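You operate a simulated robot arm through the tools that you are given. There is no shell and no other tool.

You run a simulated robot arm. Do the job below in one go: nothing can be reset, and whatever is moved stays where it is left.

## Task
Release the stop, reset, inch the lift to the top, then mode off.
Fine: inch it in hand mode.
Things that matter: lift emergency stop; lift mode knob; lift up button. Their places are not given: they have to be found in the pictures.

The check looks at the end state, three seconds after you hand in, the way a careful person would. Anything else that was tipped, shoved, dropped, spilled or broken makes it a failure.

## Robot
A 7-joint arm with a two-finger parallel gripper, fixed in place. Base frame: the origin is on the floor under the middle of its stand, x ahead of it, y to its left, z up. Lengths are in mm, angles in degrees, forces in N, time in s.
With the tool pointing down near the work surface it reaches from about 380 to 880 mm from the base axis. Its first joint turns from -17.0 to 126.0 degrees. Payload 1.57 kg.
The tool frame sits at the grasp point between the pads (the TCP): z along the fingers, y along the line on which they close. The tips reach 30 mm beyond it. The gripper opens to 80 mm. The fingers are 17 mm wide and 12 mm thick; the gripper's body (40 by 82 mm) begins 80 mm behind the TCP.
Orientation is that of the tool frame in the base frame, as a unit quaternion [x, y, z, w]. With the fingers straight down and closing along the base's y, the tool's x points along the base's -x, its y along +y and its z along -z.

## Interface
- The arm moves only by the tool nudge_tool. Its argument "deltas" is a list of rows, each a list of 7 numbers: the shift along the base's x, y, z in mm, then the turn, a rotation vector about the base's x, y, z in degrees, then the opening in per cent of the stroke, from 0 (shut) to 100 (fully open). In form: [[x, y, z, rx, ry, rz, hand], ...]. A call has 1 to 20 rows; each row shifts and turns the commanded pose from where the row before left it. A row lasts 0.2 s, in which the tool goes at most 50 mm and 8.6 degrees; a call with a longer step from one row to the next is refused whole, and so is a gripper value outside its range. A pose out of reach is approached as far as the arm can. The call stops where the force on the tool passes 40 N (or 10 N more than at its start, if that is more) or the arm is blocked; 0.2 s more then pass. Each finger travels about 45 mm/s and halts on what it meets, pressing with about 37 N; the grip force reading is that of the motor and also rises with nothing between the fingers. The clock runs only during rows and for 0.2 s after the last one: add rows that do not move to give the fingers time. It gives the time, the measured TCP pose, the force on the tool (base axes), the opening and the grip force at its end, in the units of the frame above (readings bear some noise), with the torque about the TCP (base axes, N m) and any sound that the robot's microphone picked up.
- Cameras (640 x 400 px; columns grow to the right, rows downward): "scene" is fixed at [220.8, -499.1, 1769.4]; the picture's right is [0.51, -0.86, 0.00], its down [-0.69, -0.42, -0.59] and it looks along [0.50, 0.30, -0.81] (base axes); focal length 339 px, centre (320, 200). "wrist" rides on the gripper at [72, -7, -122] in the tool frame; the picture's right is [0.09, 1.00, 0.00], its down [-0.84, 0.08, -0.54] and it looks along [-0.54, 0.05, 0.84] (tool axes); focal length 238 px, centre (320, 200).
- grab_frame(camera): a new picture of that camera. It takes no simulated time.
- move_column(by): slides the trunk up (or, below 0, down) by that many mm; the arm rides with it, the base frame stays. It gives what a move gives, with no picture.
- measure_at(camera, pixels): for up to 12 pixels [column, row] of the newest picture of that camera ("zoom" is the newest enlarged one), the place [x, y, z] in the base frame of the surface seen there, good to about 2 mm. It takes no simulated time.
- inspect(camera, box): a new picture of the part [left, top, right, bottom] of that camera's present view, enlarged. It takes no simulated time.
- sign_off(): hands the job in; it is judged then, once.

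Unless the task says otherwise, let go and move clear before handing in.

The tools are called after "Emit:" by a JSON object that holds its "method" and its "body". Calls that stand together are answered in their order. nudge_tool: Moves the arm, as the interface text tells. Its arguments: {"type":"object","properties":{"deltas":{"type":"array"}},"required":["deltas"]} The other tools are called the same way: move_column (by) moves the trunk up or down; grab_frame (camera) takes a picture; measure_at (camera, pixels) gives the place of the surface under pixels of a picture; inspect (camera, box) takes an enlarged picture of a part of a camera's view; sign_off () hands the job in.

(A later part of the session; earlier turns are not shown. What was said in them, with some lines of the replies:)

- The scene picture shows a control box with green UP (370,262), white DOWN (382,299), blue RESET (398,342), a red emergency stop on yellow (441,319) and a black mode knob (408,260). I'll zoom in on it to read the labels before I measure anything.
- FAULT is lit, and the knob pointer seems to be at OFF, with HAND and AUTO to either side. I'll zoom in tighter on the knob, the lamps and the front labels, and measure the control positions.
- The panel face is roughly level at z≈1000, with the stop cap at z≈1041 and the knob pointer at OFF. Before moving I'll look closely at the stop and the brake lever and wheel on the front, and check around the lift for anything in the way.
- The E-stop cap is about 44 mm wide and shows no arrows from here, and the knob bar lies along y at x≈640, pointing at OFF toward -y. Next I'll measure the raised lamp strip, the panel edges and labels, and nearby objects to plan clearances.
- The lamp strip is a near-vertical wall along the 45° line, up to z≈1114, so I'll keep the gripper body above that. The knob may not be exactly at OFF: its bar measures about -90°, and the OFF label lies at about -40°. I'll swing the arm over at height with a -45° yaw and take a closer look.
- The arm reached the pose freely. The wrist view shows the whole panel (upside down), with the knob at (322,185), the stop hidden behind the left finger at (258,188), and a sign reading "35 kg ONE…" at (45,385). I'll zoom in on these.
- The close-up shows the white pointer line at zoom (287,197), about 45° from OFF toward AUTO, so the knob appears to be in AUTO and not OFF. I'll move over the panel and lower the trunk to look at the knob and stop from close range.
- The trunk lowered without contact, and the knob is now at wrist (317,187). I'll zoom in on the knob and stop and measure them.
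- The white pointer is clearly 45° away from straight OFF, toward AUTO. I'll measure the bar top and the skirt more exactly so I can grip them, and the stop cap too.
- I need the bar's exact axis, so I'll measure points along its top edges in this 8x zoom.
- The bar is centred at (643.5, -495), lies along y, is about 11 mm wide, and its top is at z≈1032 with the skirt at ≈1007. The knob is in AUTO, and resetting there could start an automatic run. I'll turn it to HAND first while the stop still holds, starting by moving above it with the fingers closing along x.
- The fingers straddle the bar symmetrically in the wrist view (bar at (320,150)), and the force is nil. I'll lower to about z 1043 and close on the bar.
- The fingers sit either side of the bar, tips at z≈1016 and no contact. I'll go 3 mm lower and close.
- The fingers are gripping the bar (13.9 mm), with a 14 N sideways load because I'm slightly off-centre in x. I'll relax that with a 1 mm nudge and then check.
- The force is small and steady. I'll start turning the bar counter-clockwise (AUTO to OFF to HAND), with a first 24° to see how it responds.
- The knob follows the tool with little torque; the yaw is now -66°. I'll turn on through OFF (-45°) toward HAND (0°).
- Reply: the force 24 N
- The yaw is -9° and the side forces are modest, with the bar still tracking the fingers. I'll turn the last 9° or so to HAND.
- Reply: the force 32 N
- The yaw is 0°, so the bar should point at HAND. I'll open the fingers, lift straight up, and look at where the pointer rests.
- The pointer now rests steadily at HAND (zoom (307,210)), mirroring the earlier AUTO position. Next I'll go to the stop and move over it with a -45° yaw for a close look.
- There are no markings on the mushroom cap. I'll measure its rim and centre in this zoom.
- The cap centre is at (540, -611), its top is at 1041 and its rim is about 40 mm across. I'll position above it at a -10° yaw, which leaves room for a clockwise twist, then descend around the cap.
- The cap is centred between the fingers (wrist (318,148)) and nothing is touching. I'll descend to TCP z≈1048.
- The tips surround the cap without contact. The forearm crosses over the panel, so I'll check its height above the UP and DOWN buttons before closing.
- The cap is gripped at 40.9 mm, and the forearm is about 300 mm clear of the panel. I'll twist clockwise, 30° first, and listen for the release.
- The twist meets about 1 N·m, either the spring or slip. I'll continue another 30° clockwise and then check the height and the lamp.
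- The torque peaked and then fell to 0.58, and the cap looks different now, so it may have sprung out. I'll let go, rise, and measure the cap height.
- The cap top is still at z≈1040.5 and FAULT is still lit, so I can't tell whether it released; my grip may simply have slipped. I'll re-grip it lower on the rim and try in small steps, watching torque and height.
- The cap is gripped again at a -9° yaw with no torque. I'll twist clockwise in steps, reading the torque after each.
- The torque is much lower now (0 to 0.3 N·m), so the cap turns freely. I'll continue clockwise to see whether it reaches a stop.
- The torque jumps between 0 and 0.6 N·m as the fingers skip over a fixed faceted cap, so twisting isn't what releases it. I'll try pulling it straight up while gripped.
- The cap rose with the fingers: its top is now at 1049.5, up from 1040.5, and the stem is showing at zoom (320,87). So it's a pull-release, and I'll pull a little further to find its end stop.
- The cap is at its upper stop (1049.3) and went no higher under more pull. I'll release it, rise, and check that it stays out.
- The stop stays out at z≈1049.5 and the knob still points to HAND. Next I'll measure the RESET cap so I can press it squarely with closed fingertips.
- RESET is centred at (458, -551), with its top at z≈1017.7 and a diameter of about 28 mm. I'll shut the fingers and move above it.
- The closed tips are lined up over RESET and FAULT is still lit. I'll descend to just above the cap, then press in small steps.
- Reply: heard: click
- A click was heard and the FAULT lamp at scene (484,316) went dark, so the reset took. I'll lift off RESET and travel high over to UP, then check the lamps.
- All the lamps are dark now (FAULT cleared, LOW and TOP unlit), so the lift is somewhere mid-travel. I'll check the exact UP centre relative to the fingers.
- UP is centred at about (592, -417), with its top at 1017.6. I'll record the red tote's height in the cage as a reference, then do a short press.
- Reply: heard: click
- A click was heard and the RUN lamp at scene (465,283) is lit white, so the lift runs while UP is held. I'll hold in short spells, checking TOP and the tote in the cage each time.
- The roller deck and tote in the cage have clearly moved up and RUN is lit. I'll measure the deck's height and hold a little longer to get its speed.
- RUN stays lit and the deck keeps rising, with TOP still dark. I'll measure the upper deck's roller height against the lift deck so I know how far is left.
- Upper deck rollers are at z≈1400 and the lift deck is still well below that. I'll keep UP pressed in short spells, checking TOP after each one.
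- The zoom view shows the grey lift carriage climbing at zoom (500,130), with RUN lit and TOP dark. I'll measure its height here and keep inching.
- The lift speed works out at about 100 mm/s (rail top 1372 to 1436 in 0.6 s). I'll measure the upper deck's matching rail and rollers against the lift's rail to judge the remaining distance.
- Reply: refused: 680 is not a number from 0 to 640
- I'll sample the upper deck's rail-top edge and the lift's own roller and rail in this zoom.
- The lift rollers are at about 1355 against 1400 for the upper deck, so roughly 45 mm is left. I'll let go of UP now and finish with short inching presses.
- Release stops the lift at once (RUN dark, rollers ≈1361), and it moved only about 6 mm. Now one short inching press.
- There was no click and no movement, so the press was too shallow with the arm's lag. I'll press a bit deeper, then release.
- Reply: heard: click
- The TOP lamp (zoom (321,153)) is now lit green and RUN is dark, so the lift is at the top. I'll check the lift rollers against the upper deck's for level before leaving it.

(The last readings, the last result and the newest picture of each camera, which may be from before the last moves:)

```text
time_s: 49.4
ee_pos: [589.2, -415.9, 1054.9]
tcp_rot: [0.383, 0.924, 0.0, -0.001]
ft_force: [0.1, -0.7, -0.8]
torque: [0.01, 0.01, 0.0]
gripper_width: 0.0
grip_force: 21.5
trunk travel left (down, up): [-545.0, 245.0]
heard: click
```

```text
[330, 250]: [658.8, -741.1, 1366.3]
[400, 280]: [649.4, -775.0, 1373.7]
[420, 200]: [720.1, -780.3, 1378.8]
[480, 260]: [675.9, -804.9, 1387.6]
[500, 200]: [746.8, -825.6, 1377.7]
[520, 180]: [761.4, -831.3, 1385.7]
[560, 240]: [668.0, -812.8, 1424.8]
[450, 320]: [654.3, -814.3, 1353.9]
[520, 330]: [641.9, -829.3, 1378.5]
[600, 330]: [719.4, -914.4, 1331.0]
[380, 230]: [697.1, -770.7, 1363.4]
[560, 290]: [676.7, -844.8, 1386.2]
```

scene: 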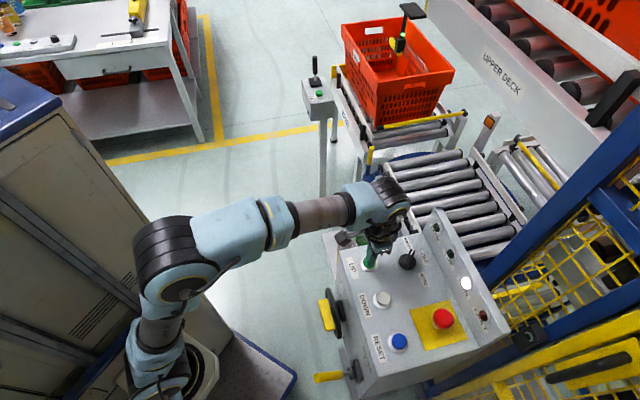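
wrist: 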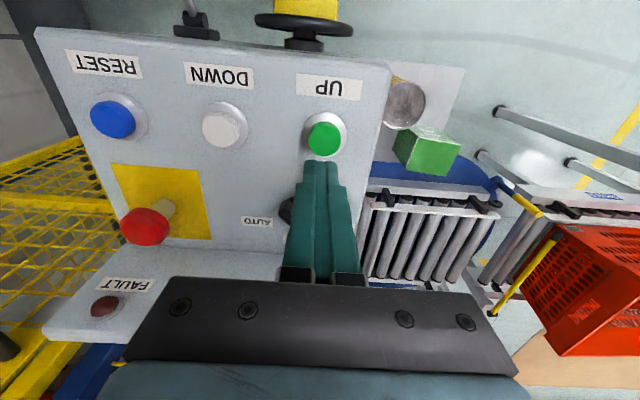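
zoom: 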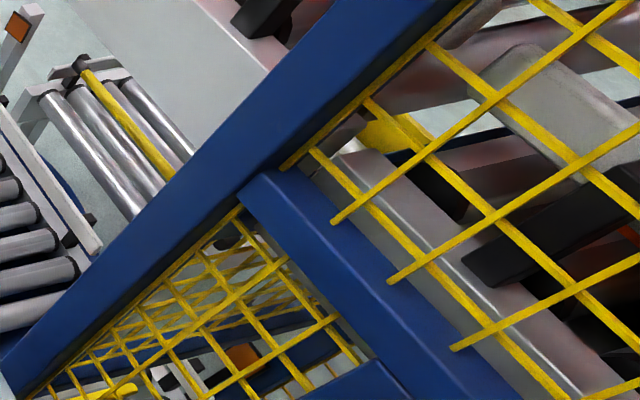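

The lift's side rail top reads about 1387, matching the upper deck's 1387.8, so they're level. I'll rise off UP, open the fingers, and go back over the knob at 0° yaw to turn it to OFF.

Emit:
{"method": "nudge_tool", "body": {"deltas": [[0, 0, 45, 0, 0, 0, 0], [0, 0, 45, 0, 0, 0, 20], [9, -13, 0, 0, 0, 7.5, 50], [9, -13, 0, 0, 0, 7.5, 50], [9, -13, 0, 0, 0, 7.5, 50], [9, -13, 0, 0, 0, 7.5, 50], [9, -13, 0, 0, 0, 7.5, 50], [8.5, -13.5, 0, 0, 0, 7.5, 50], [0, 0, 0, 0, 0, 0, 50]]}}

Emit:
{"method": "grab_frame", "body": {"camera": "wrist"}}

Emit:
{"method": "inspect", "body": {"camera": "wrist", "box": [260, 90, 380, 200]}}

Emit:
{"method": "inspect", "body": {"camera": "scene", "box": [380, 200, 520, 340]}}

```text
time_s: 51.4
ee_pos: [644.3, -495.4, 1146.6]
tcp_rot: [-0.001, 1.0, -0.001, 0.0]
ft_force: [-0.2, -0.2, 0.4]
torque: [0.01, 0.02, 0.0]
gripper_width: 40.1
grip_force: 0.0
trunk travel left (down, up): [-545.0, 245.0]
```

```text
taken
```

wrist: 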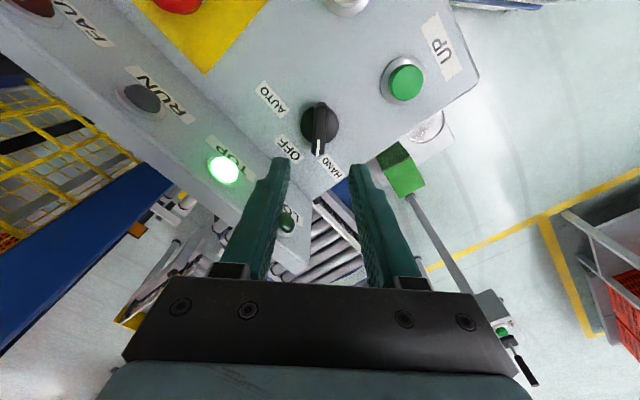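

```text
3.64 times, centred on (320, 145) of wrist
```

zoom: 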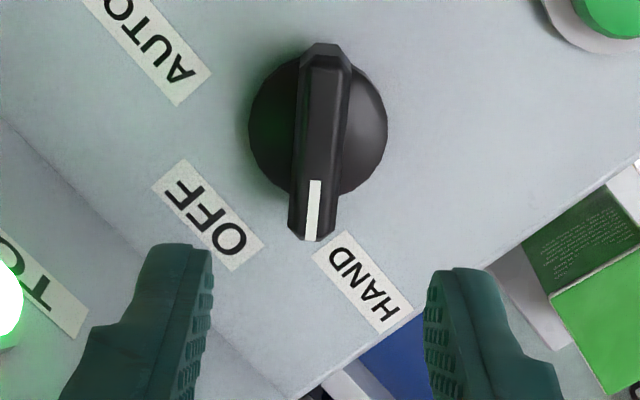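

```text
2.86 times, centred on (450, 270) of scene
```

zoom: 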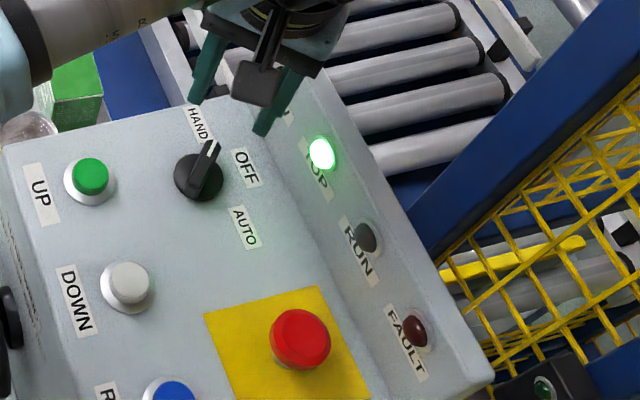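

TOP stays lit and the fingers straddle the knob, which is at HAND. I'll descend to the bar and close on it.

Emit:
{"method": "nudge_tool", "body": {"deltas": [[0, 0, -40, 0, 0, 0, 50], [0, 0, -35, 0, 0, 0, 50], [0, 0, -15, 0, 0, 0, 50], [0, 0, -10, 0, 0, 0, 50], [0, 0, -4, 0, 0, 0, 50], [0, 0, 0, 0, 0, 0, 50]]}}

Emit:
{"method": "nudge_tool", "body": {"deltas": [[0, 0, 0, 0, 0, 0, 25], [0, 0, 0, 0, 0, 0, 0], [0, 0, 0, 0, 0, 0, 0], [0, 0, 0, 0, 0, 0, 0], [0, 0, 0, 0, 0, 0, 0]]}}

Emit:
{"method": "grab_frame", "body": {"camera": "wrist"}}

```text
time_s: 52.8
ee_pos: [644.8, -496.3, 1044.1]
tcp_rot: [0.0, 1.0, 0.001, 0.0]
ft_force: [0.1, 0.4, 0.1]
torque: [0.0, 0.01, -0.03]
gripper_width: 40.3
grip_force: 0.0
trunk travel left (down, up): [-545.0, 245.0]
```

```text
time_s: 54.0
ee_pos: [645.4, -496.0, 1042.2]
tcp_rot: [0.0, 1.0, 0.001, -0.001]
ft_force: [1.1, -3.8, 0.5]
torque: [-0.03, -0.13, 0.0]
gripper_width: 13.8
grip_force: 30.1
trunk travel left (down, up): [-545.0, 245.0]
```

```text
taken
```

wrist: 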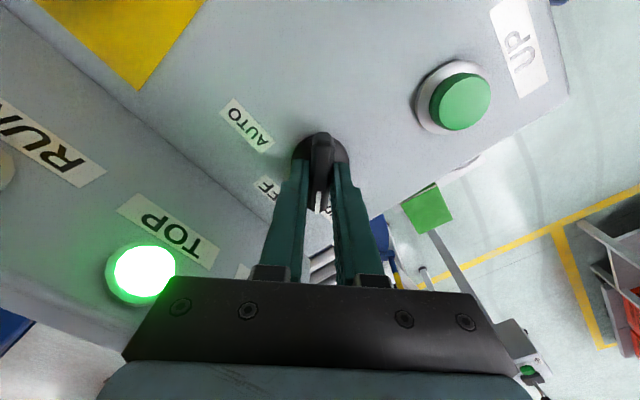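

The bar is gripped cleanly (13.8 mm) with little side load. I'll turn it 45° clockwise from HAND to OFF.

Emit:
{"method": "nudge_tool", "body": {"deltas": [[0, 0, 0, 0, 0, -6, 0], [0, 0, 0, 0, 0, -6, 0], [0, 0, 0, 0, 0, -6, 0], [0, 0, 0, 0, 0, -6, 0], [0, 0, 0, 0, 0, -6, 0], [0, 0, 0, 0, 0, -6, 0], [0, 0, 0, 0, 0, -6, 0], [0, 0, 0, 0, 0, -3, 0], [0, 0, 0, 0, 0, 0, 0], [0, 0, 0, 0, 0, 0, 0]]}}

Emit:
{"method": "grab_frame", "body": {"camera": "wrist"}}

```text
time_s: 56.2
ee_pos: [644.7, -496.4, 1042.4]
tcp_rot: [0.382, 0.924, 0.0, 0.001]
ft_force: [14.2, -12.0, 9.8]
torque: [0.06, 0.09, 0.0]
gripper_width: 14.2
grip_force: 30.1
trunk travel left (down, up): [-545.0, 245.0]
```

```text
taken
```

wrist: 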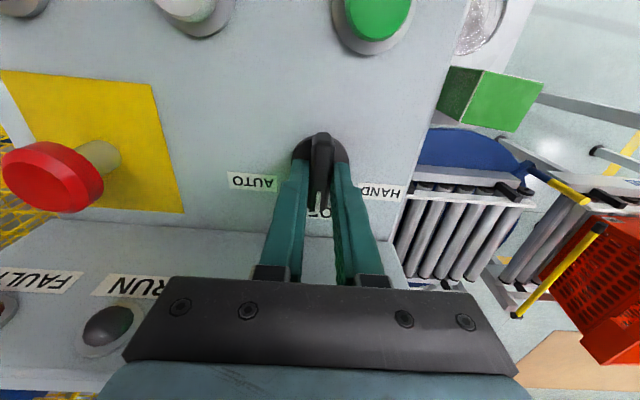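

The tool is at -45° with the pointer lined up on the OFF label (wrist (320,212)). I'll open, lift straight up, and check the pointer and lamps.

Emit:
{"method": "nudge_tool", "body": {"deltas": [[0, 0, 0, 0, 0, 0, 25], [0, 0, 0, 0, 0, 0, 50], [0, 0, 0, 0, 0, 0, 50], [0, 0, 0, 0, 0, 0, 50], [0, 0, 30, 0, 0, 0, 50], [0, 0, 40, 0, 0, 0, 50], [0, 0, 40, 0, 0, 0, 50], [-15, 15, 20, 0, 0, 0, 50], [-20, 20, 0, 0, 0, 0, 50], [-20, 20, 0, 0, 0, 0, 50], [0, 0, 0, 0, 0, 0, 50]]}}

Emit:
{"method": "grab_frame", "body": {"camera": "wrist"}}

Emit:
{"method": "grab_frame", "body": {"camera": "scene"}}

Emit:
{"method": "inspect", "body": {"camera": "wrist", "box": [260, 130, 380, 240]}}

Emit:
{"method": "inspect", "body": {"camera": "scene", "box": [380, 200, 520, 340]}}

```text
time_s: 58.6
ee_pos: [590.4, -441.0, 1172.2]
tcp_rot: [0.383, 0.924, 0.0, 0.0]
ft_force: [-0.1, 0.2, -0.2]
torque: [-0.01, -0.01, -0.01]
gripper_width: 40.3
grip_force: 0.1
trunk travel left (down, up): [-545.0, 245.0]
```

```text
taken
```

wrist: 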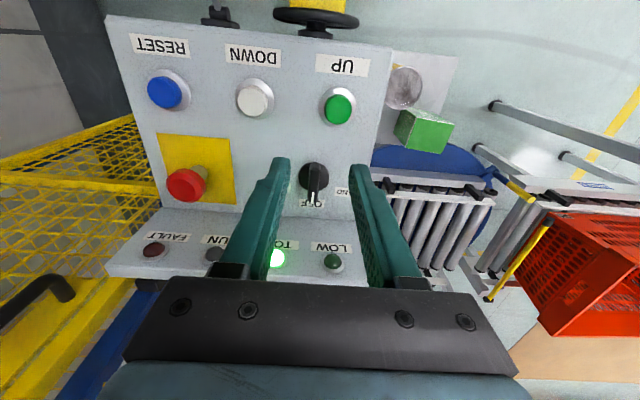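

```text
taken
```

scene: 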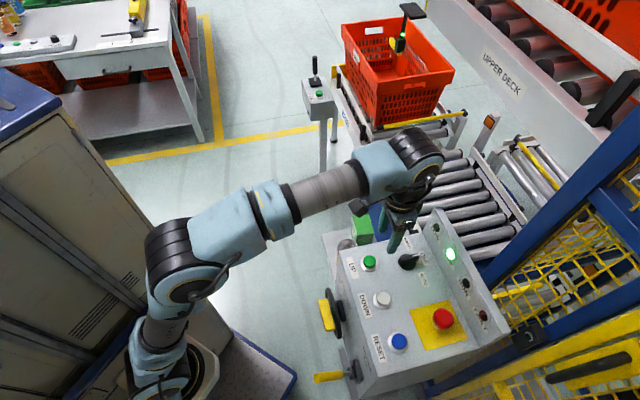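

```text
3.64 times, centred on (320, 185) of wrist
```

zoom: 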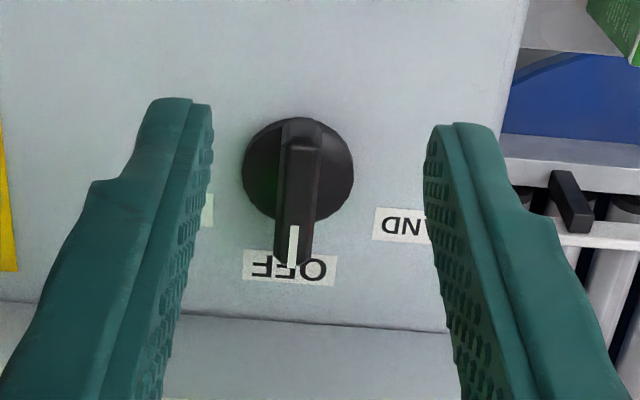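

```text
2.86 times, centred on (450, 270) of scene
```

zoom: 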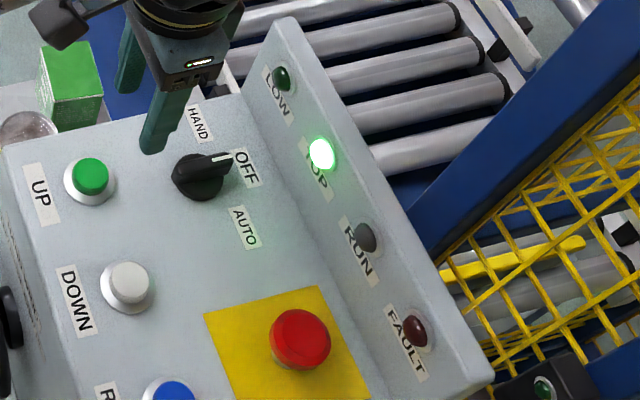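

The pointer rests at OFF, TOP is lit, FAULT and RUN are dark, and the can and box beside the panel haven't moved. I'll confirm the stop height and the knob angle, and move the arm well clear.

Emit:
{"method": "measure_at", "body": {"camera": "wrist", "pixels": [[186, 184], [180, 186], [313, 200], [315, 172], [166, 92], [339, 108]]}}

Emit:
{"method": "nudge_tool", "body": {"deltas": [[-20, 20, 40, 0, 0, 0, 50], [-20, 25, 40, 0, 0, 0, 50], [-20, 30, 40, 0, 0, 0, 50], [-15, 35, 20, 0, 0, 0, 50], [-10, 35, 0, 0, 0, 0, 50], [0, 0, 0, 0, 0, 0, 50]]}}

Emit:
{"method": "grab_frame", "body": {"camera": "scene"}}

Emit:
{"method": "inspect", "body": {"camera": "scene", "box": [330, 190, 530, 370]}}

```text
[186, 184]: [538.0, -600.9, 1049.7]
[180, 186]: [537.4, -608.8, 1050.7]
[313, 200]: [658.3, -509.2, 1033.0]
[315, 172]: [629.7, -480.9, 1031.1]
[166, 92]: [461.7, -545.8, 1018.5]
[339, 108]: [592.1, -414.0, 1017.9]
```

```text
refused: row 2 steps farther than a row can; nothing moved
```

```text
taken
```

scene: 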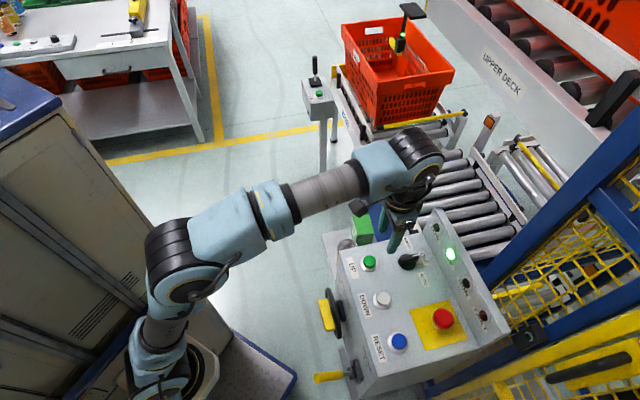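

```text
2.22 times, centred on (430, 280) of scene
```

zoom: 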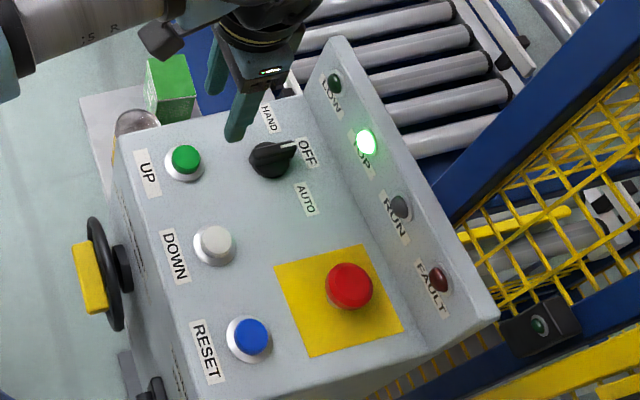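

The knob bar measures exactly -45° (OFF) and the stop is out at 1050. The retreat call was refused for a step that was too long, so I'll retry with smaller steps.

Emit:
{"method": "nudge_tool", "body": {"deltas": [[-15, 15, 35, 0, 0, 0, 50], [-15, 20, 35, 0, 0, 0, 50], [-15, 20, 35, 0, 0, 0, 50], [-15, 30, 20, 0, 0, 0, 50], [-15, 30, 0, 0, 0, 0, 50], [0, 0, 0, 0, 0, 0, 50]]}}

Emit:
{"method": "grab_frame", "body": {"camera": "scene"}}

Emit:
{"method": "inspect", "body": {"camera": "scene", "box": [330, 190, 530, 370]}}

```text
time_s: 60.0
ee_pos: [516.7, -326.0, 1297.5]
tcp_rot: [0.383, 0.924, 0.001, 0.0]
ft_force: [-0.8, -1.0, -0.1]
torque: [-0.01, 0.05, 0.01]
gripper_width: 40.0
grip_force: 0.1
trunk travel left (down, up): [-545.0, 245.0]
```

```text
taken
```

scene: 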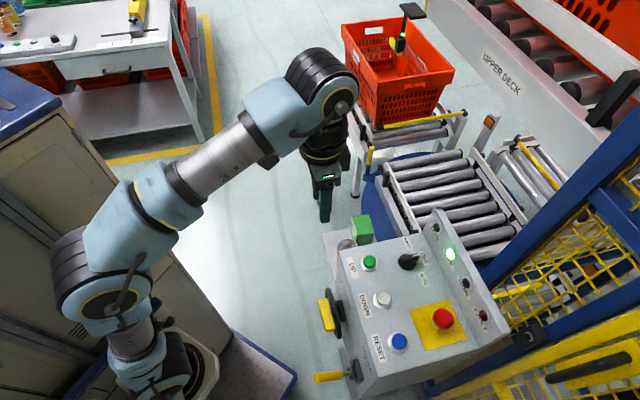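

```text
2.22 times, centred on (430, 280) of scene
```

zoom: 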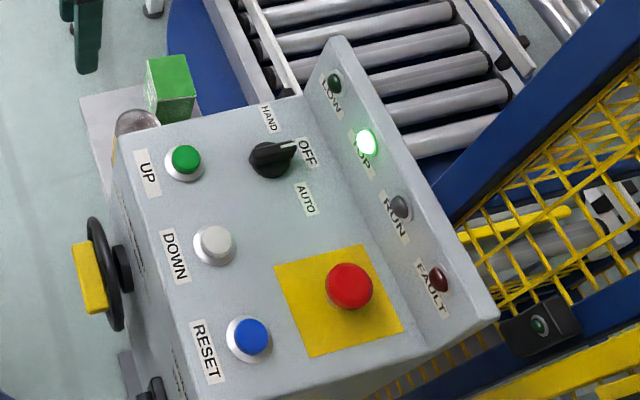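

The arm is clear, TOP is lit (zoom (365,142)), FAULT and RUN are dark, the knob is at OFF, and the stop is out. Nothing else has moved, so I'm handing in.

Emit:
{"method": "sign_off", "body": {}}

```text
The job is handed in.
```

The lift is at the top with the mode knob at OFF, and I've handed the job in; the result of the check isn't back yet.

- **Stop:** it releases by pulling. My first attempts to twist it did nothing, then it pulled out about 9 mm and stayed out.
- **Mode knob:** I found it in AUTO, not OFF. I turned it to HAND before pressing RESET, so the lift could not start an automatic run.
- **Reset:** one press of RESET cleared the FAULT lamp.
- **Lift:** I raised it in hand mode by holding UP for about 3 s, then finished with one short press. The TOP lamp came on, and the lift's side rail measures level with the upper deck (about 1387 mm for both).
- **End state:** TOP is lit and FAULT and RUN are dark. The arm is clear of the panel, and I saw nothing else moved.
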